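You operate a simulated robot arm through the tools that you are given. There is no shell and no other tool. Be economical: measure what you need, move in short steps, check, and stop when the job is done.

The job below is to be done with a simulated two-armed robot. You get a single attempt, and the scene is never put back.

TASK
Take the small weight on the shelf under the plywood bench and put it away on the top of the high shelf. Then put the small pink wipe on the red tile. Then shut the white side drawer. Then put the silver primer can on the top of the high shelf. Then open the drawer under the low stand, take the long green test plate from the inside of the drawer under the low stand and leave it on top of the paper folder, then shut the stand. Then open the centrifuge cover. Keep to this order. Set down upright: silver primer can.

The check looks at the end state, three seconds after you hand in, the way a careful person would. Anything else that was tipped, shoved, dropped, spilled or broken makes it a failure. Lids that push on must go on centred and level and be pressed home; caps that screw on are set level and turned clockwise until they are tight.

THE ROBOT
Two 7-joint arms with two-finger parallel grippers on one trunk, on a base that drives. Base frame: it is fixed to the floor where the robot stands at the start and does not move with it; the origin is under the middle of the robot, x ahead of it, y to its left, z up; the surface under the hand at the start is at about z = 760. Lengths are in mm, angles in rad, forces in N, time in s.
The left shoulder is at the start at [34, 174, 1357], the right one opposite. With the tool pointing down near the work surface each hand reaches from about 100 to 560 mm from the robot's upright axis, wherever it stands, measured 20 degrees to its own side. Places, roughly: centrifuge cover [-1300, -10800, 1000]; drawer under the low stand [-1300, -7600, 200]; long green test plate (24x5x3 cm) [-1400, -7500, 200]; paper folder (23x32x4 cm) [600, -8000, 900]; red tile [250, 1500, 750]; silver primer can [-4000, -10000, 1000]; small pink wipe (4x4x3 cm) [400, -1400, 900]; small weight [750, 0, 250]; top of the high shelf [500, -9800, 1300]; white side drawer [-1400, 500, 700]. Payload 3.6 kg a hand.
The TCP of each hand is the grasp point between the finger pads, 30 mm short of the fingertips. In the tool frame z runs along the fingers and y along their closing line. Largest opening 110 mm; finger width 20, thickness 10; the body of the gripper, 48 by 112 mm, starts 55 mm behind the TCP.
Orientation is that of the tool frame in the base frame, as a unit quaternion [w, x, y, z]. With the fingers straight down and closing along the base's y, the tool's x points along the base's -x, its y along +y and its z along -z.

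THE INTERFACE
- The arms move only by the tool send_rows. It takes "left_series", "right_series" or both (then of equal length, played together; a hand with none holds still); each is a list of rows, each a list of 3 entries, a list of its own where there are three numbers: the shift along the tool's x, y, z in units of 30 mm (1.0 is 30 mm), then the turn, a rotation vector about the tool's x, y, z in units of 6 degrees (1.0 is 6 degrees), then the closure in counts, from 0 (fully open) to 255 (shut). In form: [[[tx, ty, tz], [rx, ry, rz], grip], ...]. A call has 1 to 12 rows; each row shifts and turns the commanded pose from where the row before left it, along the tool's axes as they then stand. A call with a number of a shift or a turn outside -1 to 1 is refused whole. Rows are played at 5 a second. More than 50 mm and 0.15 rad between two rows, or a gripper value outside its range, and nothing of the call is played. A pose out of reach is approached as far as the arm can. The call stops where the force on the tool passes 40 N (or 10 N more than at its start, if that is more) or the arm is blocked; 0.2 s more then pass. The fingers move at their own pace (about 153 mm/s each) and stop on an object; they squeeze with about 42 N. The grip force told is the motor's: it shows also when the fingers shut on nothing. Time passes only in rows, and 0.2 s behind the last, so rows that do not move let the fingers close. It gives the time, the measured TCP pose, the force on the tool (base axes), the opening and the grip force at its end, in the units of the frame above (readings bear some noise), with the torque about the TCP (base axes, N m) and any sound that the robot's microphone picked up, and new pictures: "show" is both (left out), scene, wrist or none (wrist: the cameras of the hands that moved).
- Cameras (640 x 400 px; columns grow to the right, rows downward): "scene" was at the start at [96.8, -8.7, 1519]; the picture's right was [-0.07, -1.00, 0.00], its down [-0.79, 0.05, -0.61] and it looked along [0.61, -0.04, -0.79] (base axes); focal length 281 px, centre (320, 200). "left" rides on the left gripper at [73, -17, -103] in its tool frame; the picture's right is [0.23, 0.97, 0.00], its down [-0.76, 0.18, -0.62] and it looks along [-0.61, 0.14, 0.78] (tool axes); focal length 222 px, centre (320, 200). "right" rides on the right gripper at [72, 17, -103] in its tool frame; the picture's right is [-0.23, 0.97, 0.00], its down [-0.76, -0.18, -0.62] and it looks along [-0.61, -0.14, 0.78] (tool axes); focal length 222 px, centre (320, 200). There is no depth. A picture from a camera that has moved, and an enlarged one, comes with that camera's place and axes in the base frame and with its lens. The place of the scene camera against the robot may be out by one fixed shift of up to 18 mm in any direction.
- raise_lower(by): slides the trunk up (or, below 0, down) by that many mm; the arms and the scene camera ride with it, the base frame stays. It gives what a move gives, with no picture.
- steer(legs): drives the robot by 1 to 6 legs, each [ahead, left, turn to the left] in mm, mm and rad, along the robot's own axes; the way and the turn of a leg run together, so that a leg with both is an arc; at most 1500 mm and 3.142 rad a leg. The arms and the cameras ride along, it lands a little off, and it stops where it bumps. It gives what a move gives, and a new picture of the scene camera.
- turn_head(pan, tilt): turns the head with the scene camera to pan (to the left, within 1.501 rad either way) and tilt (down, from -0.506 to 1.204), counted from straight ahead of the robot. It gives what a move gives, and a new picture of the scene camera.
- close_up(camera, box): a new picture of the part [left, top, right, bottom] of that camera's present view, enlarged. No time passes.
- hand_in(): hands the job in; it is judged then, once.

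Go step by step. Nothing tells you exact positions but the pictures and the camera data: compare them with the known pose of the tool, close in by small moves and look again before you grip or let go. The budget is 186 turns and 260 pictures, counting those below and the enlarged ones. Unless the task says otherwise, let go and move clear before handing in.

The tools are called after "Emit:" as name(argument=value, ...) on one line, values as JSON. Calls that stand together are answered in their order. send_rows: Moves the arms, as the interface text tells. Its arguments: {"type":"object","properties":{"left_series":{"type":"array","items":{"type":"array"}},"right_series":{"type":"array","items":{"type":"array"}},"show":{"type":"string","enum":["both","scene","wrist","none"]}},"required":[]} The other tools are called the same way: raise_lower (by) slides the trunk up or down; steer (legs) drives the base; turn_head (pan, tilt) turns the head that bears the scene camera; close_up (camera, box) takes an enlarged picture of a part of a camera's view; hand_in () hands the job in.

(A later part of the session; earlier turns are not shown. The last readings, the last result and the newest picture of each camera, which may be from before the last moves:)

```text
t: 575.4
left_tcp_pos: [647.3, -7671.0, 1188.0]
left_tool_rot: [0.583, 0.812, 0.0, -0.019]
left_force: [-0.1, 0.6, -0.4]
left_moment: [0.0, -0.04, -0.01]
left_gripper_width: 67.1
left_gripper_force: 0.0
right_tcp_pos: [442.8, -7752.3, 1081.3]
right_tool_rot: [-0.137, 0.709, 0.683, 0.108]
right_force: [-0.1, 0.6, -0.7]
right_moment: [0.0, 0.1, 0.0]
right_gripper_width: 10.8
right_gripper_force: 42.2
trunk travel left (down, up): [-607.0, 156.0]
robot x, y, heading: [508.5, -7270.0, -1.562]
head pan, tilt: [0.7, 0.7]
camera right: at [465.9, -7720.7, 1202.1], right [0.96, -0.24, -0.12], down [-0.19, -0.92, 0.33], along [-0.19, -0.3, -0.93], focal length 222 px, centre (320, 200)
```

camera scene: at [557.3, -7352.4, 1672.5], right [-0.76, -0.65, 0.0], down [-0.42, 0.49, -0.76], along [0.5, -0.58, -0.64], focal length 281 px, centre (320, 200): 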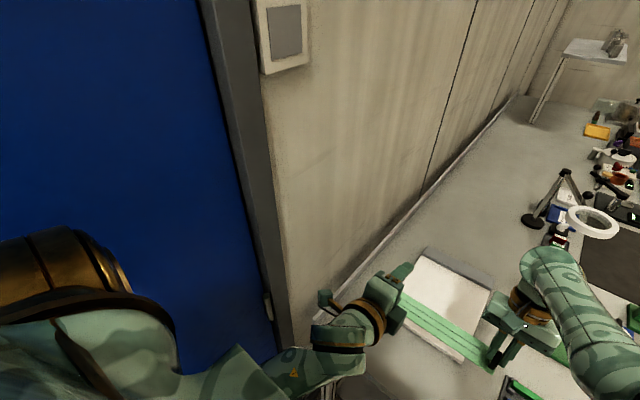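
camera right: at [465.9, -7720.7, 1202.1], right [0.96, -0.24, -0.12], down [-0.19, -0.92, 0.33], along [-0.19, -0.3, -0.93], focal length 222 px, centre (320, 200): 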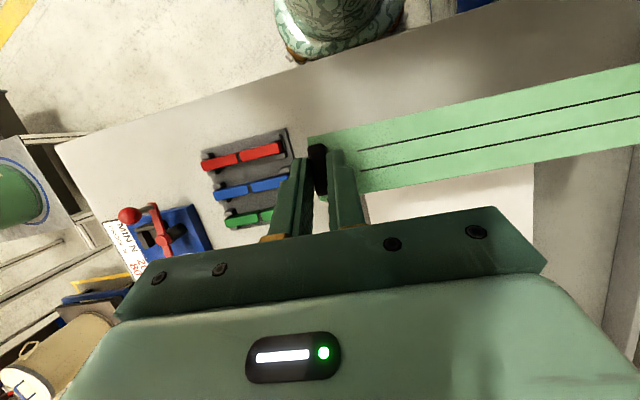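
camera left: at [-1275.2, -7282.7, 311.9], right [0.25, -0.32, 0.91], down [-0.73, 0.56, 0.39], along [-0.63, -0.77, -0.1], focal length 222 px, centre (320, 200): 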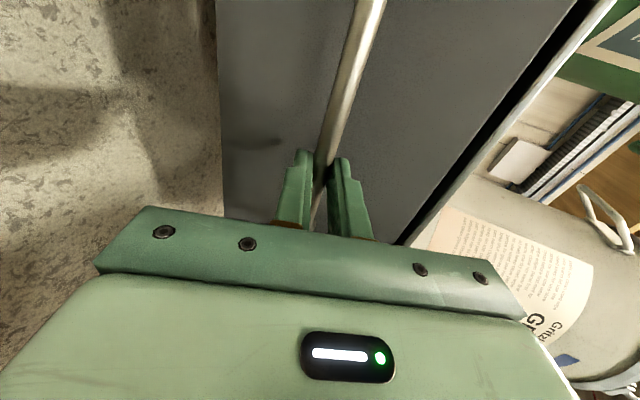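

The folder lies just ahead (x≈460–692, near edge y≈-7815). Moving 118 ahead and 14 left, then lowering.

Emit:
steer(legs=[[118, 14, 0]])

Emit:
raise_lower(by=-110)

Emit:
send_rows(right_series=[[[0, 0, 0], [0, 0, 0], 255]], show="both")

```text
t: 576.6
left_tcp_pos: [661.8, -7789.1, 1189.1]
left_tool_rot: [0.584, 0.812, -0.001, -0.02]
left_force: [-0.2, -0.3, 1.0]
left_moment: [0.01, -0.02, -0.02]
left_gripper_width: 66.8
left_gripper_force: 0.0
right_tcp_pos: [456.8, -7870.9, 1080.6]
right_tool_rot: [-0.136, 0.709, 0.683, 0.109]
right_force: [-0.5, 0.2, -1.3]
right_moment: [0.03, 0.06, 0.03]
right_gripper_width: 11.1
right_gripper_force: 42.1
trunk travel left (down, up): [-607.0, 156.0]
robot x, y, heading: [524.2, -7388.3, -1.566]
head pan, tilt: [0.7, 0.7]
camera scene: at [572.2, -7469.8, 1672.5], right [-0.76, -0.65, 0.0], down [-0.42, 0.49, -0.76], along [0.5, -0.58, -0.64], focal length 281 px, centre (320, 200)
```

scene: 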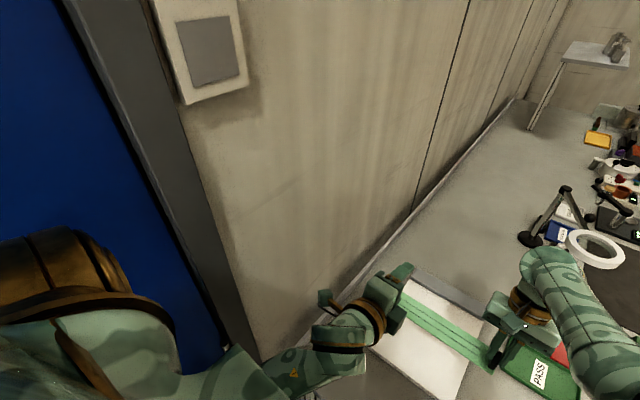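

```text
t: 578.1
left_tcp_pos: [660.8, -7789.7, 1079.3]
left_tool_rot: [0.584, 0.812, -0.001, -0.02]
left_force: [-0.8, 0.3, 0.4]
left_moment: [0.0, 0.0, 0.01]
left_gripper_width: 67.0
left_gripper_force: 0.1
right_tcp_pos: [458.4, -7871.8, 964.0]
right_tool_rot: [-0.141, 0.71, 0.681, 0.113]
right_force: [0.3, -0.6, -0.2]
right_moment: [-0.01, 0.07, -0.01]
right_gripper_width: 10.8
right_gripper_force: 42.1
trunk travel left (down, up): [-497.0, 266.0]
robot x, y, heading: [525.8, -7385.6, -1.566]
head pan, tilt: [0.7, 0.7]
```

```text
t: 578.5
left_tcp_pos: [661.9, -7790.0, 1078.6]
left_tool_rot: [0.583, 0.812, -0.001, -0.02]
left_force: [0.1, -0.5, 0.1]
left_moment: [-0.02, -0.01, -0.03]
left_gripper_width: 66.9
left_gripper_force: 0.0
right_tcp_pos: [458.1, -7871.1, 964.1]
right_tool_rot: [-0.142, 0.709, 0.682, 0.114]
right_force: [0.9, 0.1, -1.2]
right_moment: [0.0, 0.1, -0.01]
right_gripper_width: 10.9
right_gripper_force: 41.9
trunk travel left (down, up): [-497.0, 266.0]
robot x, y, heading: [526.2, -7385.8, -1.566]
head pan, tilt: [0.7, 0.7]
camera scene: at [572.2, -7480.2, 1562.1], right [-0.76, -0.65, 0.0], down [-0.42, 0.49, -0.76], along [0.5, -0.58, -0.64], focal length 281 px, centre (320, 200)
camera right: at [480.7, -7841.3, 1085.9], right [0.96, -0.24, -0.13], down [-0.19, -0.93, 0.32], along [-0.2, -0.28, -0.94], focal length 222 px, centre (320, 200)
```

scene: 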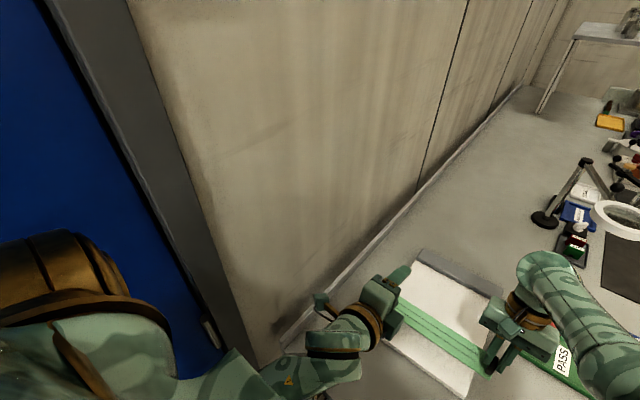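
right: 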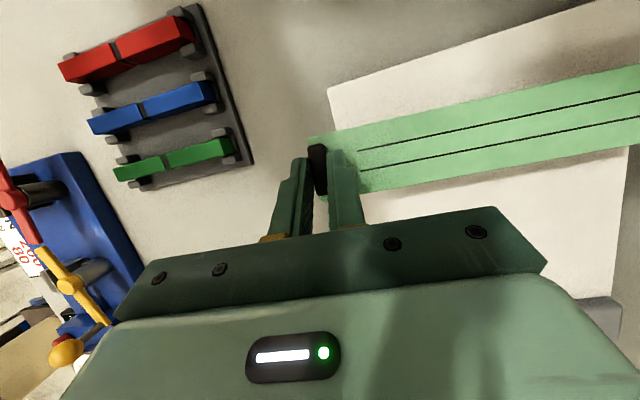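

Over the folder. I'll restore the tilt (about 8°) so that the plate is level, shift 5 mm, and lower.

Emit:
send_rows(right_series=[[[0, 0.15, 0], [0, 0.65, 0], 255], [[0, 0, 0], [0, 0.65, 0], 255]], show="none")

Emit:
raise_lower(by=-28)

Emit:
send_rows(right_series=[[[0, 0, 0], [0, 0, 0], 255]], show="wrist")

```text
t: 579.1
left_tcp_pos: [660.7, -7790.2, 1078.5]
left_tool_rot: [0.583, 0.812, -0.001, -0.019]
left_force: [-0.2, -0.5, 0.1]
left_moment: [0.01, -0.01, 0.03]
left_gripper_width: 67.1
left_gripper_force: 0.0
right_tcp_pos: [430.6, -7856.6, 970.0]
right_tool_rot: [-0.189, 0.699, 0.671, 0.162]
right_force: [-0.2, -1.4, -0.4]
right_moment: [-0.02, 0.07, -0.02]
right_gripper_width: 11.3
right_gripper_force: 41.7
right hand out of reach, approached as far as the arm can: row 1, 2
trunk travel left (down, up): [-497.0, 266.0]
robot x, y, heading: [520.3, -7389.7, -1.561]
head pan, tilt: [0.7, 0.7]
```

```text
t: 579.8
left_tcp_pos: [663.1, -7789.0, 1051.2]
left_tool_rot: [0.584, 0.812, 0.0, -0.02]
left_force: [0.2, 0.4, 0.5]
left_moment: [0.03, -0.02, 0.0]
left_gripper_width: 66.9
left_gripper_force: 0.0
right_tcp_pos: [433.4, -7856.5, 942.5]
right_tool_rot: [-0.189, 0.699, 0.67, 0.161]
right_force: [1.0, 0.1, -1.5]
right_moment: [-0.04, 0.07, 0.0]
right_gripper_width: 11.1
right_gripper_force: 42.4
trunk travel left (down, up): [-469.0, 294.0]
robot x, y, heading: [526.6, -7387.3, -1.568]
head pan, tilt: [0.7, 0.7]
```

```text
t: 580.2
left_tcp_pos: [661.9, -7790.6, 1051.9]
left_tool_rot: [0.583, 0.813, 0.0, -0.02]
left_force: [0.5, 0.4, 0.3]
left_moment: [-0.01, 0.05, 0.01]
left_gripper_width: 67.1
left_gripper_force: 0.0
right_tcp_pos: [432.9, -7857.5, 941.8]
right_tool_rot: [-0.19, 0.699, 0.67, 0.161]
right_force: [-0.4, 0.2, -1.0]
right_moment: [-0.02, 0.09, 0.03]
right_gripper_width: 11.3
right_gripper_force: 41.8
trunk travel left (down, up): [-469.0, 294.0]
robot x, y, heading: [525.4, -7386.3, -1.565]
head pan, tilt: [0.7, 0.7]
camera right: at [455.4, -7844.6, 1067.1], right [0.96, -0.23, -0.16], down [-0.2, -0.96, 0.19], along [-0.19, -0.15, -0.97], focal length 222 px, centre (320, 200)
```

right: 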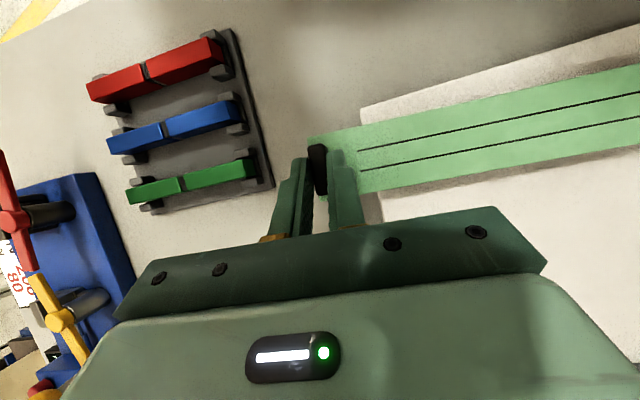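

The tilt is right but the hand slid 27 mm in -x. A small left turn of the base will bring the plate back over the folder.

Emit:
steer(legs=[[12, 0, 0.058]])

Emit:
raise_lower(by=-12)

Emit:
send_rows(right_series=[[[0, 0, 0], [0, 0, 0], 255]], show="wrist")

```text
t: 581.0
left_tcp_pos: [686.9, -7791.1, 1050.9]
left_tool_rot: [0.584, 0.812, 0.024, -0.002]
left_force: [0.2, 0.2, -0.1]
left_moment: [0.0, 0.02, 0.01]
left_gripper_width: 66.6
left_gripper_force: 0.0
right_tcp_pos: [461.6, -7873.6, 941.7]
right_tool_rot: [-0.194, 0.679, 0.691, 0.156]
right_force: [0.1, -0.4, -0.3]
right_moment: [0.01, 0.1, -0.02]
right_gripper_width: 10.9
right_gripper_force: 41.9
trunk travel left (down, up): [-469.0, 294.0]
robot x, y, heading: [520.8, -7398.3, -1.508]
head pan, tilt: [0.7, 0.7]
camera scene: at [578.2, -7494.1, 1533.8], right [-0.72, -0.69, 0.0], down [-0.45, 0.47, -0.76], along [0.53, -0.55, -0.64], focal length 281 px, centre (320, 200)
```

scene: 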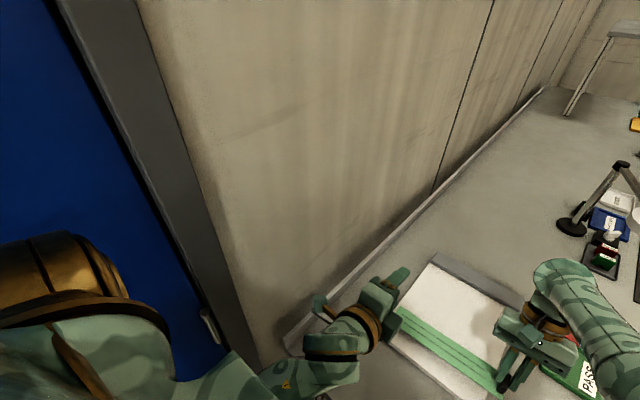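

```text
t: 581.6
left_tcp_pos: [687.0, -7792.3, 1039.0]
left_tool_rot: [0.584, 0.812, 0.023, -0.003]
left_force: [0.6, -0.2, -0.3]
left_moment: [-0.01, 0.03, -0.01]
left_gripper_width: 66.9
left_gripper_force: 0.1
right_tcp_pos: [461.4, -7875.6, 930.1]
right_tool_rot: [-0.195, 0.678, 0.691, 0.156]
right_force: [0.2, -0.7, -1.3]
right_moment: [0.0, 0.07, -0.01]
right_gripper_width: 11.0
right_gripper_force: 42.4
trunk travel left (down, up): [-457.0, 306.0]
robot x, y, heading: [520.8, -7401.0, -1.51]
head pan, tilt: [0.7, 0.7]
```

```text
t: 582.0
left_tcp_pos: [686.7, -7793.0, 1037.9]
left_tool_rot: [0.583, 0.812, 0.022, -0.003]
left_force: [0.7, -0.2, -0.2]
left_moment: [0.0, 0.0, 0.03]
left_gripper_width: 67.0
left_gripper_force: 0.1
right_tcp_pos: [461.0, -7876.5, 931.0]
right_tool_rot: [-0.196, 0.678, 0.69, 0.157]
right_force: [0.7, -0.1, -1.1]
right_moment: [0.05, 0.08, -0.01]
right_gripper_width: 11.0
right_gripper_force: 42.1
trunk travel left (down, up): [-457.0, 306.0]
robot x, y, heading: [523.4, -7401.5, -1.504]
head pan, tilt: [0.7, 0.7]
camera right: at [483.2, -7861.2, 1054.5], right [0.97, -0.17, -0.16], down [-0.14, -0.97, 0.19], along [-0.18, -0.16, -0.97], focal length 222 px, centre (320, 200)
```

right: 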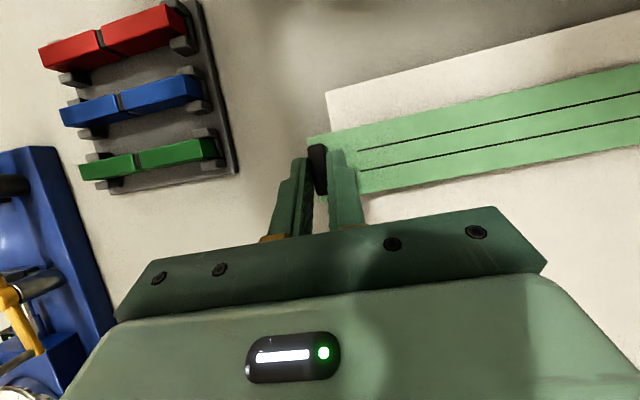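

Emit:
steer(legs=[[0, 13, 0]])

Emit:
raise_lower(by=-10)

Emit:
raise_lower(by=-5)

Emit:
send_rows(right_series=[[[0, 0, 0], [0, 0, 0], 255]], show="wrist")

```text
t: 582.8
left_tcp_pos: [696.9, -7791.0, 1038.1]
left_tool_rot: [0.584, 0.811, 0.024, -0.003]
left_force: [-0.4, -0.2, 0.1]
left_moment: [0.02, -0.03, -0.01]
left_gripper_width: 66.9
left_gripper_force: 0.1
right_tcp_pos: [474.5, -7874.0, 928.9]
right_tool_rot: [-0.196, 0.679, 0.69, 0.157]
right_force: [0.2, -0.8, -1.4]
right_moment: [0.0, 0.1, 0.02]
right_gripper_width: 10.8
right_gripper_force: 41.9
trunk travel left (down, up): [-457.0, 306.0]
robot x, y, heading: [539.1, -7397.5, -1.507]
head pan, tilt: [0.7, 0.7]
camera scene: at [590.5, -7495.2, 1521.8], right [-0.72, -0.69, 0.0], down [-0.45, 0.47, -0.76], along [0.53, -0.55, -0.64], focal length 281 px, centre (320, 200)
```

scene: 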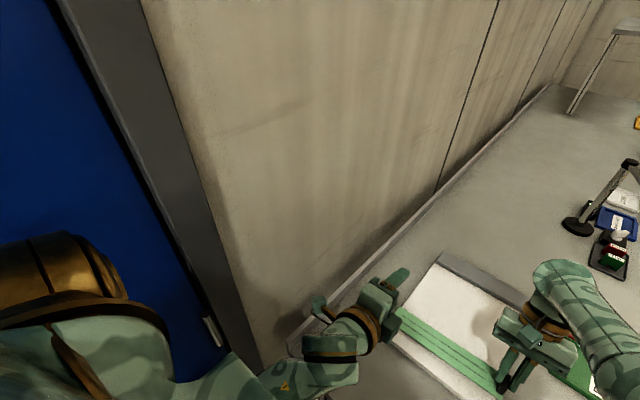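

```text
t: 583.4
left_tcp_pos: [698.6, -7792.4, 1030.2]
left_tool_rot: [0.584, 0.811, 0.022, -0.003]
left_force: [0.8, 1.3, -0.9]
left_moment: [0.03, -0.02, 0.01]
left_gripper_width: 66.9
left_gripper_force: 0.0
right_tcp_pos: [474.2, -7875.9, 919.3]
right_tool_rot: [-0.197, 0.678, 0.69, 0.156]
right_force: [0.2, 0.7, 0.0]
right_moment: [-0.03, -0.22, 0.02]
right_gripper_width: 11.4
right_gripper_force: 41.7
trunk travel left (down, up): [-447.0, 316.0]
robot x, y, heading: [535.2, -7399.8, -1.502]
head pan, tilt: [0.7, 0.7]
```

```text
t: 583.9
left_tcp_pos: [698.0, -7792.4, 1025.3]
left_tool_rot: [0.584, 0.812, 0.023, -0.003]
left_force: [0.3, 0.7, -0.1]
left_moment: [0.01, 0.01, -0.02]
left_gripper_width: 67.3
left_gripper_force: 0.2
right_tcp_pos: [473.7, -7876.5, 915.0]
right_tool_rot: [-0.195, 0.679, 0.69, 0.157]
right_force: [-1.2, 2.7, 14.1]
right_moment: [-0.1, -0.43, 0.17]
right_gripper_width: 11.4
right_gripper_force: 41.9
trunk travel left (down, up): [-442.0, 321.0]
robot x, y, heading: [535.0, -7398.8, -1.505]
head pan, tilt: [0.7, 0.7]
```

```text
t: 584.3
left_tcp_pos: [697.7, -7790.8, 1024.4]
left_tool_rot: [0.584, 0.811, 0.023, -0.002]
left_force: [0.2, -0.6, 0.8]
left_moment: [-0.01, 0.01, -0.01]
left_gripper_width: 66.9
left_gripper_force: 0.1
right_tcp_pos: [473.9, -7876.1, 914.7]
right_tool_rot: [-0.196, 0.679, 0.69, 0.156]
right_force: [-2.5, 0.4, 17.1]
right_moment: [-0.27, -0.38, 0.16]
right_gripper_width: 11.1
right_gripper_force: 42.1
trunk travel left (down, up): [-442.0, 321.0]
robot x, y, heading: [535.5, -7398.2, -1.503]
head pan, tilt: [0.7, 0.7]
camera right: at [495.7, -7861.3, 1040.2], right [0.97, -0.17, -0.16], down [-0.14, -0.97, 0.19], along [-0.19, -0.16, -0.97], focal length 222 px, centre (320, 200)
```

right: 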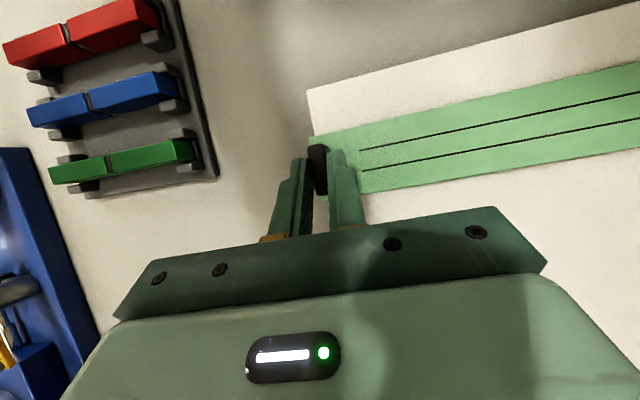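

Resting on the folder. Releasing the tab and lifting away.

Emit:
send_rows(right_series=[[[0, 0, 0], [0, 0, 0], 190], [[0, 0, 0], [0, 0, 0], 190], [[0, 0, -0.5], [0, 0, 0], 190], [[0, 0, -1], [0, 0, 0], 190], [[0.3, 0, -0.9], [0, 0, 0], 190]], show="wrist")

```text
t: 585.5
left_tcp_pos: [697.7, -7790.7, 1024.9]
left_tool_rot: [0.584, 0.812, 0.023, -0.003]
left_force: [0.4, 0.6, 0.2]
left_moment: [0.0, -0.01, -0.01]
left_gripper_width: 67.1
left_gripper_force: 0.0
right_tcp_pos: [473.8, -7903.1, 979.6]
right_tool_rot: [-0.198, 0.678, 0.69, 0.158]
right_force: [0.6, -0.7, -0.3]
right_moment: [0.01, 0.04, 0.01]
right_gripper_width: 27.9
right_gripper_force: 0.1
right hand out of reach, approached as far as the arm can: row 4, 5
trunk travel left (down, up): [-442.0, 321.0]
robot x, y, heading: [533.8, -7399.0, -1.505]
head pan, tilt: [0.7, 0.7]
camera right: at [495.5, -7888.9, 1105.9], right [0.97, -0.17, -0.16], down [-0.14, -0.97, 0.18], along [-0.19, -0.15, -0.97], focal length 222 px, centre (320, 200)
```

right: 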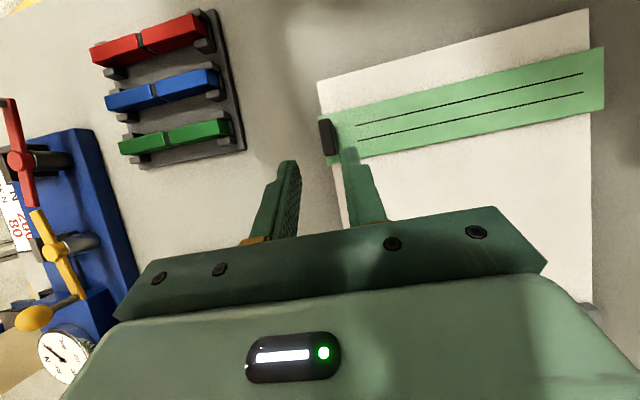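

The plate is lying on the folder. Raising, backing out of the gap, and returning to the stand to shut it.

Emit:
raise_lower(by=150)

Emit:
steer(legs=[[-420, 0, 0], [0, 0, -0.066], [0, -960, 0], [-420, 0, 0], [0, -820, 0]])

Emit:
raise_lower(by=-400)

Emit:
raise_lower(by=-180)

Emit:
turn_head(pan=0, tilt=0.8)

```text
t: 587.2
left_tcp_pos: [698.6, -7791.4, 1174.0]
left_tool_rot: [0.583, 0.812, 0.024, -0.001]
left_force: [0.7, 0.6, 0.1]
left_moment: [-0.02, 0.02, -0.01]
left_gripper_width: 66.6
left_gripper_force: 0.0
right_tcp_pos: [471.0, -7902.6, 1146.8]
right_tool_rot: [-0.184, 0.682, 0.693, 0.145]
right_force: [0.3, 0.4, -0.5]
right_moment: [0.03, -0.01, -0.02]
right_gripper_width: 28.2
right_gripper_force: 0.2
trunk travel left (down, up): [-592.0, 171.0]
robot x, y, heading: [537.4, -7399.4, -1.505]
head pan, tilt: [0.7, 0.7]
```

```text
t: 601.1
left_tcp_pos: [-1131.0, -6903.3, 1173.2]
left_tool_rot: [0.583, 0.812, -0.013, -0.029]
left_force: [0.3, 1.4, -0.4]
left_moment: [0.01, 0.02, 0.01]
left_gripper_width: 67.0
left_gripper_force: 0.0
right_tcp_pos: [-1367.5, -6992.6, 1146.5]
right_tool_rot: [-0.177, 0.712, 0.662, 0.154]
right_force: [-0.3, 0.4, -0.2]
right_moment: [0.03, 0.02, -0.01]
right_gripper_width: 27.9
right_gripper_force: 0.1
trunk travel left (down, up): [-592.0, 171.0]
robot x, y, heading: [-1259.8, -6495.3, -1.599]
head pan, tilt: [0.7, 0.7]
camera scene: at [-1210.8, -6581.1, 1657.5], right [-0.78, -0.62, 0.0], down [-0.4, 0.5, -0.76], along [0.48, -0.6, -0.64], focal length 281 px, centre (320, 200)
```

scene: 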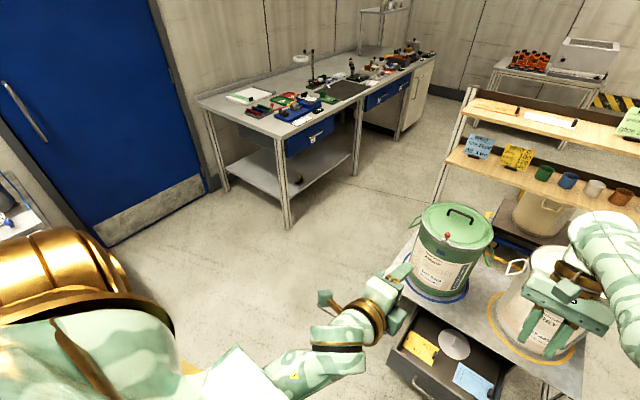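

```text
t: 605.0
left_tcp_pos: [-1130.0, -6902.6, 774.2]
left_tool_rot: [0.583, 0.812, -0.013, -0.028]
left_force: [-0.5, -0.5, -0.1]
left_moment: [0.02, -0.01, 0.03]
left_gripper_width: 66.8
left_gripper_force: 0.0
right_tcp_pos: [-1366.4, -6986.1, 639.0]
right_tool_rot: [-0.263, 0.684, 0.638, 0.236]
right_force: [0.0, 0.3, -0.4]
right_moment: [0.01, 0.02, -0.03]
right_gripper_width: 28.0
right_gripper_force: 0.0
trunk travel left (down, up): [-192.0, 571.0]
robot x, y, heading: [-1256.1, -6498.7, -1.597]
head pan, tilt: [0.7, 0.7]
```

```text
t: 607.0
left_tcp_pos: [-1122.6, -6906.9, 595.0]
left_tool_rot: [0.588, 0.809, -0.017, -0.017]
left_force: [0.1, 0.1, 0.7]
left_moment: [0.02, 0.01, -0.02]
left_gripper_width: 66.8
left_gripper_force: 0.1
right_tcp_pos: [-1365.2, -6947.5, 371.4]
right_tool_rot: [-0.345, 0.645, 0.603, 0.319]
right_force: [0.8, 0.1, 0.9]
right_moment: [-0.03, -0.01, -0.03]
right_gripper_width: 28.4
right_gripper_force: 0.1
trunk travel left (down, up): [-12.0, 751.0]
robot x, y, heading: [-1260.2, -6496.8, -1.596]
head pan, tilt: [0.7, 0.7]
```

```text
t: 608.0
left_tcp_pos: [-1122.3, -6905.1, 592.0]
left_tool_rot: [0.584, 0.811, -0.019, -0.016]
left_force: [-0.1, -0.7, -0.4]
left_moment: [-0.04, 0.01, -0.01]
left_gripper_width: 66.8
left_gripper_force: 0.0
right_tcp_pos: [-1365.3, -6946.6, 371.2]
right_tool_rot: [-0.346, 0.644, 0.603, 0.318]
right_force: [-0.8, -0.4, -0.4]
right_moment: [0.01, 0.02, 0.01]
right_gripper_width: 27.9
right_gripper_force: 0.0
trunk travel left (down, up): [-12.0, 751.0]
robot x, y, heading: [-1253.7, -6496.6, -1.602]
head pan, tilt: [0.0, 0.799]
camera scene: at [-1271.6, -6823.0, 1050.1], right [-1.0, 0.02, 0.0], down [0.02, 0.72, -0.7], along [-0.02, -0.7, -0.72], focal length 281 px, centre (320, 200)
```

scene: 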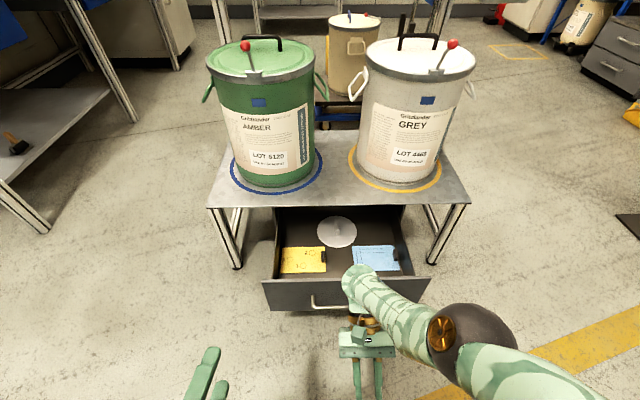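

The right hand folded awkwardly. I'll straighten it and move it aside, and lower the closed left hand to push the drawer.

Emit:
send_rows(right_series=[[[0, -0.9, 0], [0, -1, 0], 190], [[0, -0.9, 0], [0, -1, 0], 190], [[0, -0.9, 0], [0, -1, 0], 190], [[0, -0.9, 0], [0, -1, 0], 190], [[0, -0.9, 0], [0, -1, 0], 190], [[0, -0.9, 0], [0, -1, 0], 190], [[0, -0.9, 0], [0, -1, 0], 190], [[0, -0.9, 0], [0, -1, 0], 190], [[0, -0.9, 0], [0, -1, 0], 190]], left_series=[[[0, -0.9, 0.3], [0, 0, 0], 255], [[0, -0.9, 0.3], [0, 0, 0], 255], [[0, -0.9, 0.3], [0, 0, 0], 255], [[0, -0.9, 0.3], [0, 0, 0], 255], [[0, -0.9, 0.3], [0, 0, 0], 255], [[0, -0.9, 0.3], [0, 0, 0], 255], [[0, -0.9, 0.3], [0, 0, 0], 255], [[0, -0.9, 0.3], [0, 0, 0], 255], [[0, -0.4, 0.13], [0, 0, 0], 255]], show="scene")

```text
t: 608.9
left_tcp_pos: [-1126.8, -6872.9, 488.6]
left_tool_rot: [0.567, 0.815, -0.118, -0.038]
left_force: [0.2, 0.4, -0.1]
left_moment: [-0.01, 0.01, 0.0]
left_gripper_width: 0.0
left_gripper_force: 37.8
right_tcp_pos: [-1437.4, -7001.6, 320.6]
right_tool_rot: [-0.241, 0.688, 0.652, 0.209]
right_force: [0.0, -0.1, 0.6]
right_moment: [0.0, 0.04, 0.04]
right_gripper_width: 28.1
right_gripper_force: 0.0
right hand out of reach, approached as far as the arm can: row 1, 2, 3, 4
trunk travel left (down, up): [-12.0, 751.0]
robot x, y, heading: [-1257.0, -6497.4, -1.598]
head pan, tilt: [0.0, 0.799]
stopped in row 4 (left hand): the arm was blocked; the commanded pose is now the measured one
camera scene: at [-1271.7, -6822.8, 1050.2], right [-1.0, 0.03, 0.0], down [0.02, 0.72, -0.7], along [-0.02, -0.7, -0.72], focal length 281 px, centre (320, 200)
```

scene: 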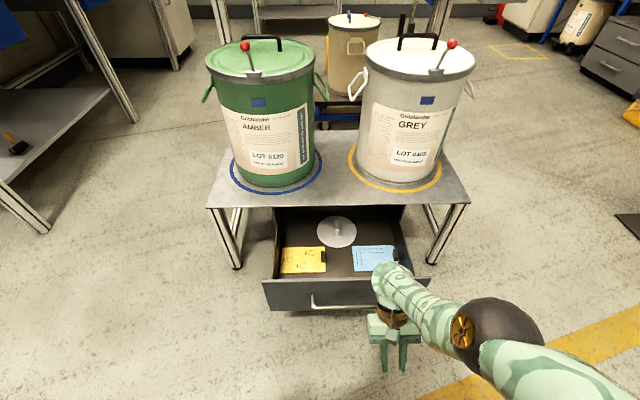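

The left arm is against the body, so I'll push with the right hand instead: rotate it to point forward, fist closed.

Emit:
send_rows(right_series=[[[0, 0, 0], [0, -1, 0], 255], [[0, 0, 0], [0, -1, 0], 255], [[0, 0, 0], [0, -1, 0], 255], [[0, 0, 0], [0, -1, 0], 255], [[0, 0, 0], [0, -1, 0], 255], [[0, 0, 0], [0, -1, 0], 255], [[0, 0, 0], [0, -1, 0], 255], [[0, 0, 0], [0, -1, 0], 255], [[0, 0, 0], [0, -1, 0], 255], [[0, 0, 0], [0, -1, 0], 255], [[0, 0, 0], [0, -1, 0], 255], [[0, 0, 0], [0, -1, 0], 255]], show="scene")

```text
t: 611.5
left_tcp_pos: [-1127.4, -6871.5, 487.7]
left_tool_rot: [0.566, 0.815, -0.117, -0.039]
left_force: [-0.1, -1.2, -0.1]
left_moment: [-0.02, -0.03, 0.0]
left_gripper_width: 0.0
left_gripper_force: 37.4
right_tcp_pos: [-1417.6, -7092.3, 218.9]
right_tool_rot: [0.184, 0.679, 0.671, -0.233]
right_force: [0.0, -0.6, 0.7]
right_moment: [-0.04, -0.01, 0.03]
right_gripper_width: 0.2
right_gripper_force: 37.8
right hand out of reach, approached as far as the arm can: row 1, 2, 3, 4, 5, 6, 7, 8, 9, 10
trunk travel left (down, up): [-12.0, 751.0]
robot x, y, heading: [-1259.6, -6496.2, -1.598]
head pan, tilt: [0.0, 0.799]
camera scene: at [-1271.7, -6822.9, 1050.1], right [-1.0, 0.03, 0.0], down [0.02, 0.72, -0.7], along [-0.02, -0.7, -0.72], focal length 281 px, centre (320, 200)
```

scene: 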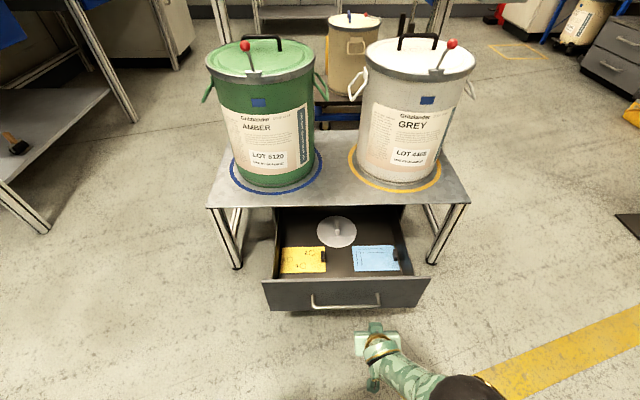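

Emit:
send_rows(right_series=[[[-0.5, 0.45, -0.7], [0, -1, 0], 255], [[-0.55, 0.45, -0.65], [0, -1, 0], 255], [[-0.6, 0.45, -0.6], [0, -1, 0], 255], [[-0.68, 0.45, -0.53], [0, 0, 0], 255], [[-0.68, 0.45, -0.53], [0, 0, 0], 255]], show="both")

```text
t: 612.7
left_tcp_pos: [-1126.7, -6873.5, 488.8]
left_tool_rot: [0.567, 0.814, -0.117, -0.039]
left_force: [0.4, 0.3, -0.2]
left_moment: [-0.02, -0.04, 0.0]
left_gripper_width: 0.2
left_gripper_force: 37.5
right_tcp_pos: [-1327.4, -7126.6, 280.9]
right_tool_rot: [0.288, 0.635, 0.632, -0.339]
right_force: [-1.2, 2.5, -6.4]
right_moment: [0.06, -0.07, -0.02]
right_gripper_width: 0.0
right_gripper_force: 38.2
right hand out of reach, approached as far as the arm can: row 1, 2, 3, 4, 5
trunk travel left (down, up): [-12.0, 751.0]
robot x, y, heading: [-1258.8, -6498.2, -1.595]
head pan, tilt: [0.0, 0.799]
camera scene: at [-1272.1, -6823.5, 1049.7], right [-1.0, 0.03, 0.0], down [0.02, 0.72, -0.7], along [-0.02, -0.7, -0.72], focal length 281 px, centre (320, 200)
camera right: at [-1306.3, -7001.4, 284.7], right [0.98, -0.17, 0.12], down [-0.11, 0.04, 0.99], along [-0.18, -0.98, 0.02], focal length 222 px, centre (320, 200)
```

scene: 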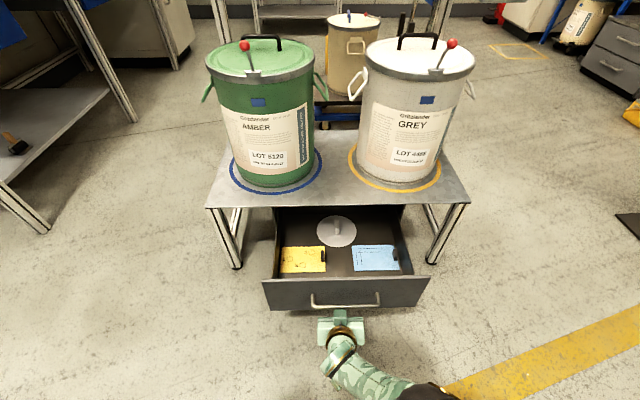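
right: 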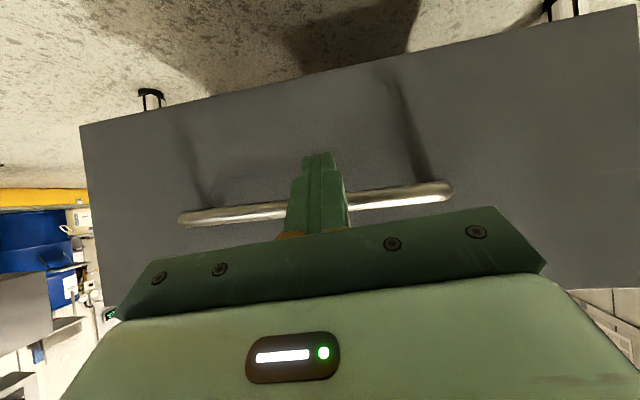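

The fist is just under the bar against the panel, so I'll push there. Easing down a touch and driving forward.

Emit:
send_rows(right_series=[[[0.3, 0, 0.24], [0, 0, 0], 255]], show="none")

Emit:
steer(legs=[[255, 0, 0]])

Emit:
send_rows(right_series=[[[0, 0, 0], [0, 0, 0], 255]], show="wrist")

```text
t: 613.1
left_tcp_pos: [-1126.8, -6872.5, 488.6]
left_tool_rot: [0.566, 0.815, -0.118, -0.039]
left_force: [-0.3, 0.1, 0.0]
left_moment: [-0.01, 0.03, 0.0]
left_gripper_width: 0.0
left_gripper_force: 38.1
right_tcp_pos: [-1325.5, -7127.8, 281.8]
right_tool_rot: [0.291, 0.633, 0.633, -0.338]
right_force: [-0.3, 2.1, -5.4]
right_moment: [0.06, -0.06, -0.04]
right_gripper_width: 0.0
right_gripper_force: 37.9
right hand out of reach, approached as far as the arm can: row 1
trunk travel left (down, up): [-12.0, 751.0]
robot x, y, heading: [-1257.8, -6501.1, -1.598]
head pan, tilt: [0.0, 0.799]
```

```text
t: 614.9
left_tcp_pos: [-1134.9, -7124.2, 487.2]
left_tool_rot: [0.567, 0.814, -0.119, -0.039]
left_force: [-0.2, 0.0, 0.0]
left_moment: [0.04, -0.02, 0.01]
left_gripper_width: 0.1
left_gripper_force: 37.6
right_tcp_pos: [-1334.3, -7377.8, 282.7]
right_tool_rot: [0.289, 0.635, 0.63, -0.342]
right_force: [0.0, -0.5, -0.5]
right_moment: [-0.01, 0.01, 0.01]
right_gripper_width: 0.1
right_gripper_force: 38.2
trunk travel left (down, up): [-12.0, 751.0]
robot x, y, heading: [-1262.0, -6747.3, -1.599]
head pan, tilt: [0.0, 0.799]
camera scene: at [-1279.7, -7073.6, 1050.1], right [-1.0, 0.03, 0.0], down [0.02, 0.72, -0.7], along [-0.02, -0.7, -0.72], focal length 281 px, centre (320, 200)
```

scene: 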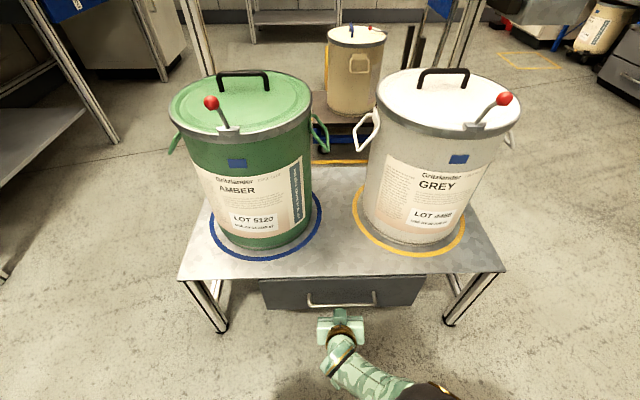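

```text
t: 615.3
left_tcp_pos: [-1135.4, -7124.0, 487.6]
left_tool_rot: [0.566, 0.814, -0.12, -0.039]
left_force: [0.3, -0.6, -0.2]
left_moment: [-0.02, 0.0, -0.03]
left_gripper_width: 0.0
left_gripper_force: 37.9
right_tcp_pos: [-1336.4, -7379.4, 283.9]
right_tool_rot: [0.289, 0.634, 0.63, -0.341]
right_force: [-0.2, -0.2, 0.6]
right_moment: [0.02, -0.01, 0.0]
right_gripper_width: 0.0
right_gripper_force: 38.1
trunk travel left (down, up): [-12.0, 751.0]
robot x, y, heading: [-1265.6, -6748.9, -1.601]
head pan, tilt: [0.0, 0.799]
camera right: at [-1314.4, -7252.9, 285.8], right [0.98, -0.17, 0.12], down [-0.11, 0.04, 0.99], along [-0.18, -0.98, 0.02], focal length 222 px, centre (320, 200)
```

right: 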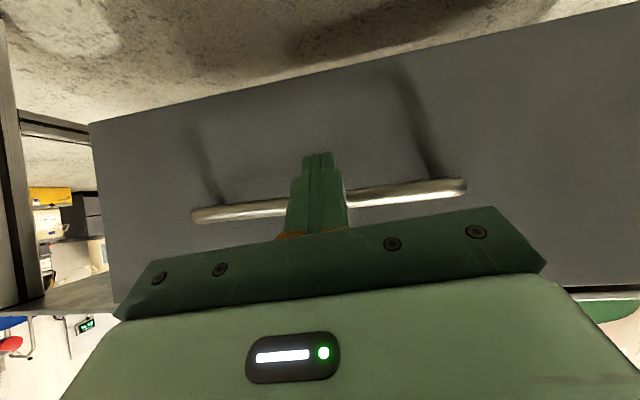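

Nearly shut. Pushing until it seats.

Emit:
steer(legs=[[40, 0, 0]])

Emit:
steer(legs=[[-300, 0, 0]])

Emit:
close_up(camera="scene", box=[180, 180, 500, 340])

```text
t: 616.2
left_tcp_pos: [-1136.9, -7141.2, 488.5]
left_tool_rot: [0.565, 0.815, -0.12, -0.041]
left_force: [-0.1, 0.5, -0.7]
left_moment: [-0.01, 0.0, 0.04]
left_gripper_width: 0.1
left_gripper_force: 37.8
right_tcp_pos: [-1336.7, -7389.7, 276.2]
right_tool_rot: [0.283, 0.64, 0.631, -0.335]
right_force: [0.0, 1.0, 0.0]
right_moment: [0.0, -0.01, 0.01]
right_gripper_width: 0.0
right_gripper_force: 37.4
trunk travel left (down, up): [-12.0, 751.0]
robot x, y, heading: [-1265.9, -6767.0, -1.599]
head pan, tilt: [0.0, 0.799]
stopped in leg 1: the force on the tool passed its limit at 45 N (the readings are from after the stop); the commanded pose is now the measured one
camera scene: at [-1280.1, -7093.0, 1050.4], right [-1.0, 0.03, 0.0], down [0.02, 0.72, -0.7], along [-0.02, -0.7, -0.72], focal length 281 px, centre (320, 200)
```

scene: 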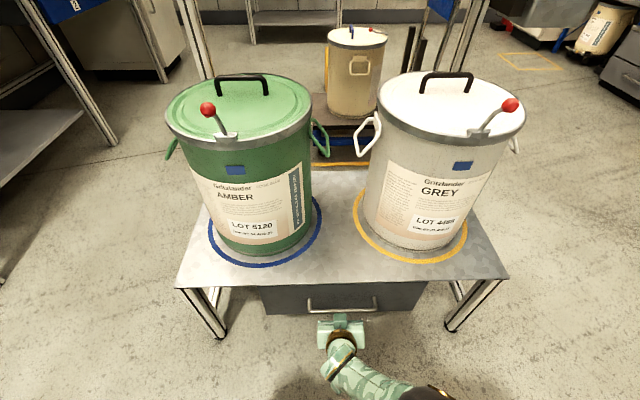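

```text
t: 618.2
left_tcp_pos: [-1125.8, -6837.0, 488.4]
left_tool_rot: [0.565, 0.816, -0.117, -0.038]
left_force: [0.7, 0.0, 0.4]
left_moment: [0.0, 0.02, 0.01]
left_gripper_width: 0.0
left_gripper_force: 38.3
right_tcp_pos: [-1324.3, -7086.4, 277.1]
right_tool_rot: [0.285, 0.638, 0.633, -0.334]
right_force: [0.2, 0.2, 0.5]
right_moment: [-0.01, -0.01, -0.01]
right_gripper_width: 0.0
right_gripper_force: 37.5
trunk travel left (down, up): [-12.0, 751.0]
robot x, y, heading: [-1258.5, -6462.2, -1.597]
head pan, tilt: [0.0, 0.799]
camera scene: at [-1270.1, -6789.5, 1050.1], right [-1.0, 0.02, 0.0], down [0.02, 0.72, -0.7], along [-0.02, -0.7, -0.72], focal length 281 px, centre (320, 200)
```

scene: 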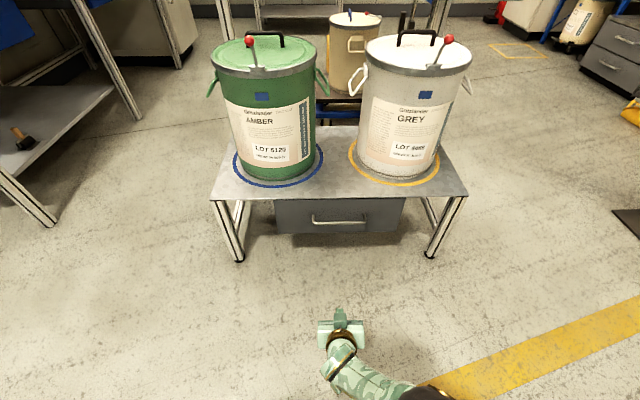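

```text
2.00 times, centred on (340, 260) of scene
camera zoom: at [-1270.1, -6789.5, 1050.1], right [-1.0, 0.02, 0.0], down [0.02, 0.72, -0.7], along [-0.02, -0.7, -0.72], focal length 562 px, centre (280, 80)
```

zoom: 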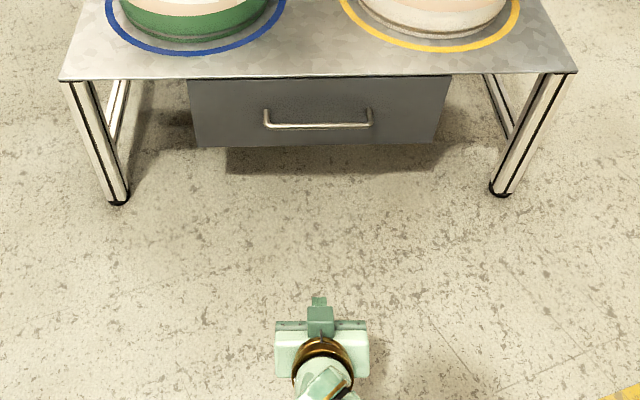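

The stand drawer is shut. Last task is the centrifuge cover: raise, go down the lane again and look.

Emit:
raise_lower(by=400)

Emit:
raise_lower(by=200)

Emit:
steer(legs=[[0, 780, 0.026], [1100, 0, 0], [1100, 0, 0], [1150, 0, 0]])

Emit:
turn_head(pan=-0.7, tilt=0.6)

```text
t: 622.0
left_tcp_pos: [-1125.1, -6837.1, 886.7]
left_tool_rot: [0.565, 0.816, -0.117, -0.037]
left_force: [0.0, -0.3, 0.2]
left_moment: [0.0, 0.01, 0.0]
left_gripper_width: 0.2
left_gripper_force: 37.7
right_tcp_pos: [-1326.3, -7157.7, 928.5]
right_tool_rot: [0.415, 0.557, 0.546, -0.468]
right_force: [0.4, 0.5, 0.4]
right_moment: [-0.03, 0.0, 0.04]
right_gripper_width: 0.1
right_gripper_force: 37.8
trunk travel left (down, up): [-412.0, 351.0]
robot x, y, heading: [-1254.1, -6465.3, -1.592]
head pan, tilt: [0.0, 0.799]
```

```text
t: 624.2
left_tcp_pos: [-1125.8, -6837.1, 1088.4]
left_tool_rot: [0.565, 0.816, -0.117, -0.038]
left_force: [0.6, -0.6, -0.6]
left_moment: [0.0, 0.03, 0.03]
left_gripper_width: 0.1
left_gripper_force: 38.2
right_tcp_pos: [-1326.7, -7157.1, 1168.7]
right_tool_rot: [0.431, 0.545, 0.533, -0.484]
right_force: [0.8, -0.9, -0.2]
right_moment: [-0.01, 0.02, 0.0]
right_gripper_width: 0.2
right_gripper_force: 37.9
trunk travel left (down, up): [-612.0, 151.0]
robot x, y, heading: [-1259.2, -6461.2, -1.595]
head pan, tilt: [0.0, 0.799]
```

```text
t: 644.2
left_tcp_pos: [-311.1, -10144.5, 1087.2]
left_tool_rot: [0.565, 0.818, -0.099, -0.026]
left_force: [0.6, -0.1, 0.2]
left_moment: [0.01, -0.02, 0.01]
left_gripper_width: 0.2
left_gripper_force: 37.6
right_tcp_pos: [-497.3, -10473.2, 1169.4]
right_tool_rot: [0.441, 0.533, 0.544, -0.475]
right_force: [-0.9, 0.1, 0.4]
right_moment: [0.0, 0.0, 0.02]
right_gripper_width: 0.0
right_gripper_force: 37.5
trunk travel left (down, up): [-612.0, 151.0]
robot x, y, heading: [-456.7, -9780.3, -1.549]
head pan, tilt: [0.0, 0.799]
camera scene: at [-462.1, -9874.5, 1669.3], right [-1.0, -0.02, 0.0], down [-0.02, 0.72, -0.7], along [0.02, -0.7, -0.72], focal length 281 px, centre (320, 200)
```

scene: 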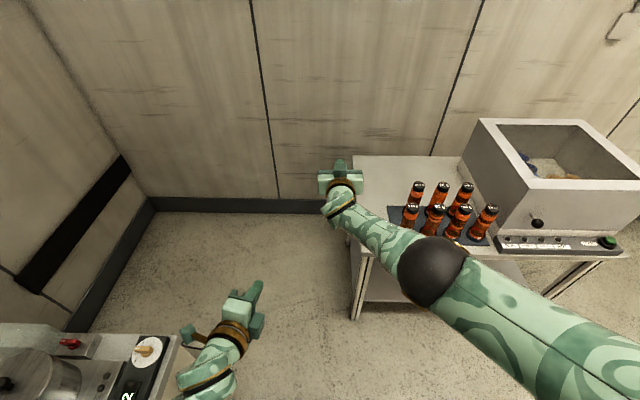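

```text
t: 645.2
left_tcp_pos: [-310.6, -10143.5, 1088.4]
left_tool_rot: [0.566, 0.818, -0.098, -0.025]
left_force: [-0.7, 0.2, -0.3]
left_moment: [-0.01, -0.05, 0.0]
left_gripper_width: 0.1
left_gripper_force: 37.2
right_tcp_pos: [-496.1, -10473.0, 1169.3]
right_tool_rot: [0.442, 0.533, 0.545, -0.474]
right_force: [-0.5, 0.0, 0.2]
right_moment: [-0.03, -0.01, 0.01]
right_gripper_width: 0.0
right_gripper_force: 37.9
trunk travel left (down, up): [-612.0, 151.0]
robot x, y, heading: [-458.8, -9778.7, -1.546]
head pan, tilt: [-0.7, 0.6]
camera scene: at [-519.2, -9862.7, 1686.1], right [-0.78, 0.63, 0.0], down [0.35, 0.44, -0.82], along [-0.52, -0.64, -0.57], focal length 281 px, centre (320, 200)
```

scene: 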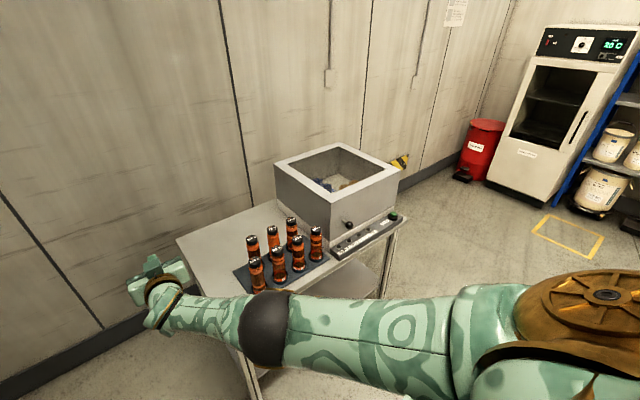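

Emit:
close_up(camera="scene", box=[260, 130, 420, 260])

```text
3.08 times, centred on (340, 195) of scene
camera zoom: at [-519.2, -9862.7, 1686.1], right [-0.78, 0.63, 0.0], down [0.35, 0.44, -0.82], along [-0.52, -0.64, -0.57], focal length 864 px, centre (258, 215)
```

zoom: 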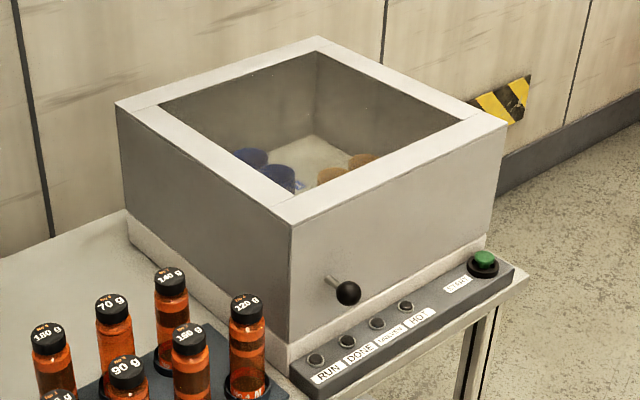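

The cover has a black ball knob on its front at about (-1216, -10523, 897), hinged at the rear. I'll line up the right hand with the knob.

Emit:
steer(legs=[[-40, 0, -0.02], [0, -715, 0]])

Emit:
raise_lower(by=-250)

Emit:
send_rows(right_series=[[[0, 0, 0], [0, 0, 0], 110], [[0, 0, 0], [0, 0, 0], 110]], show="wrist")

Emit:
turn_head(pan=-0.1, tilt=0.7)

```text
t: 649.6
left_tcp_pos: [-1025.7, -10110.2, 1087.5]
left_tool_rot: [0.567, 0.817, -0.105, -0.029]
left_force: [-0.9, -0.4, 0.0]
left_moment: [0.0, 0.0, -0.03]
left_gripper_width: 0.0
left_gripper_force: 37.6
right_tcp_pos: [-1216.1, -10435.1, 1169.1]
right_tool_rot: [0.439, 0.536, 0.541, -0.477]
right_force: [-0.1, -0.1, 0.9]
right_moment: [-0.01, -0.02, -0.01]
right_gripper_width: 0.0
right_gripper_force: 37.5
trunk travel left (down, up): [-612.0, 151.0]
robot x, y, heading: [-1164.3, -9743.0, -1.557]
head pan, tilt: [-0.7, 0.6]
camera scene: at [-1230.7, -9825.8, 1686.2], right [-0.77, 0.64, 0.0], down [0.36, 0.44, -0.82], along [-0.53, -0.64, -0.57], focal length 281 px, centre (320, 200)
```

scene: 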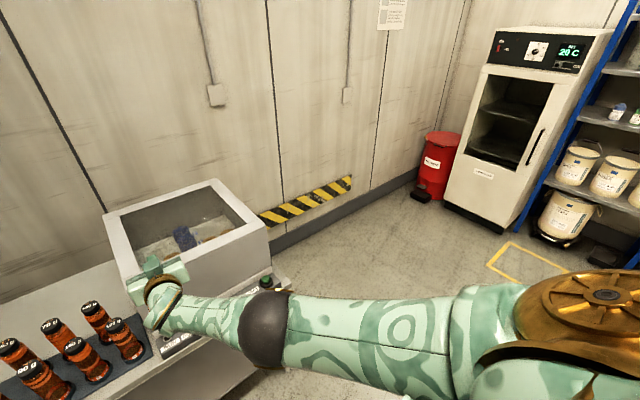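

```text
t: 652.2
left_tcp_pos: [-1024.9, -10110.5, 839.6]
left_tool_rot: [0.567, 0.817, -0.104, -0.029]
left_force: [0.6, 1.1, -0.5]
left_moment: [-0.04, 0.0, -0.04]
left_gripper_width: 0.0
left_gripper_force: 37.6
right_tcp_pos: [-1216.4, -10435.5, 918.6]
right_tool_rot: [0.438, 0.536, 0.541, -0.477]
right_force: [1.3, 0.2, 0.2]
right_moment: [-0.01, -0.03, -0.01]
right_gripper_width: 0.1
right_gripper_force: 37.8
trunk travel left (down, up): [-362.0, 401.0]
robot x, y, heading: [-1170.3, -9745.2, -1.564]
head pan, tilt: [-0.7, 0.6]
```

```text
t: 652.8
left_tcp_pos: [-1025.4, -10109.5, 838.5]
left_tool_rot: [0.565, 0.818, -0.102, -0.03]
left_force: [0.0, -1.2, 0.7]
left_moment: [-0.07, -0.01, 0.02]
left_gripper_width: 0.2
left_gripper_force: 37.9
right_tcp_pos: [-1215.8, -10436.4, 917.4]
right_tool_rot: [0.438, 0.536, 0.542, -0.476]
right_force: [-0.4, -0.1, 0.3]
right_moment: [-0.01, 0.04, -0.03]
right_gripper_width: 62.8
right_gripper_force: 0.1
trunk travel left (down, up): [-362.0, 401.0]
robot x, y, heading: [-1171.7, -9741.3, -1.56]
head pan, tilt: [-0.7, 0.6]
camera right: at [-1199.3, -10323.0, 863.5], right [0.98, -0.07, 0.18], down [-0.12, 0.5, 0.86], along [-0.15, -0.87, 0.48], focal length 222 px, centre (320, 200)
```

right: 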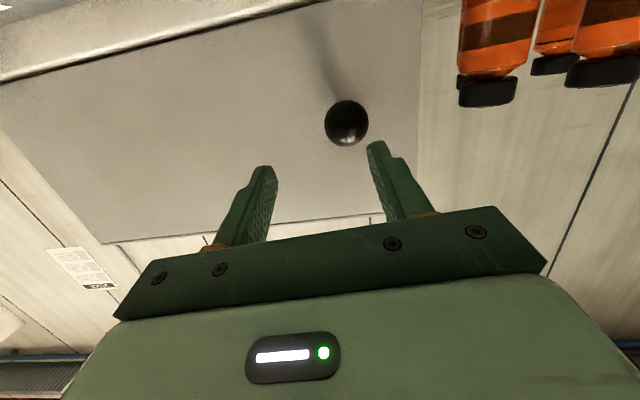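

```text
t: 653.8
left_tcp_pos: [-1025.4, -10110.2, 838.1]
left_tool_rot: [0.566, 0.817, -0.104, -0.029]
left_force: [0.4, -1.1, 0.5]
left_moment: [0.03, 0.0, 0.03]
left_gripper_width: 0.0
left_gripper_force: 37.6
right_tcp_pos: [-1216.1, -10436.8, 918.1]
right_tool_rot: [0.438, 0.537, 0.54, -0.478]
right_force: [-0.4, -0.2, 0.2]
right_moment: [-0.04, 0.0, 0.0]
right_gripper_width: 62.7
right_gripper_force: 0.0
trunk travel left (down, up): [-362.0, 401.0]
robot x, y, heading: [-1168.9, -9743.1, -1.561]
head pan, tilt: [-0.099, 0.7]
camera scene: at [-1181.7, -9885.0, 1426.0], right [-1.0, 0.09, 0.0], down [0.06, 0.64, -0.76], along [-0.07, -0.76, -0.64], focal length 281 px, centre (320, 200)
```

scene: 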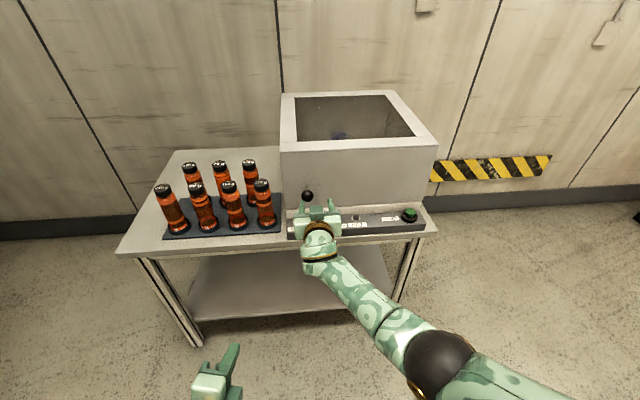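

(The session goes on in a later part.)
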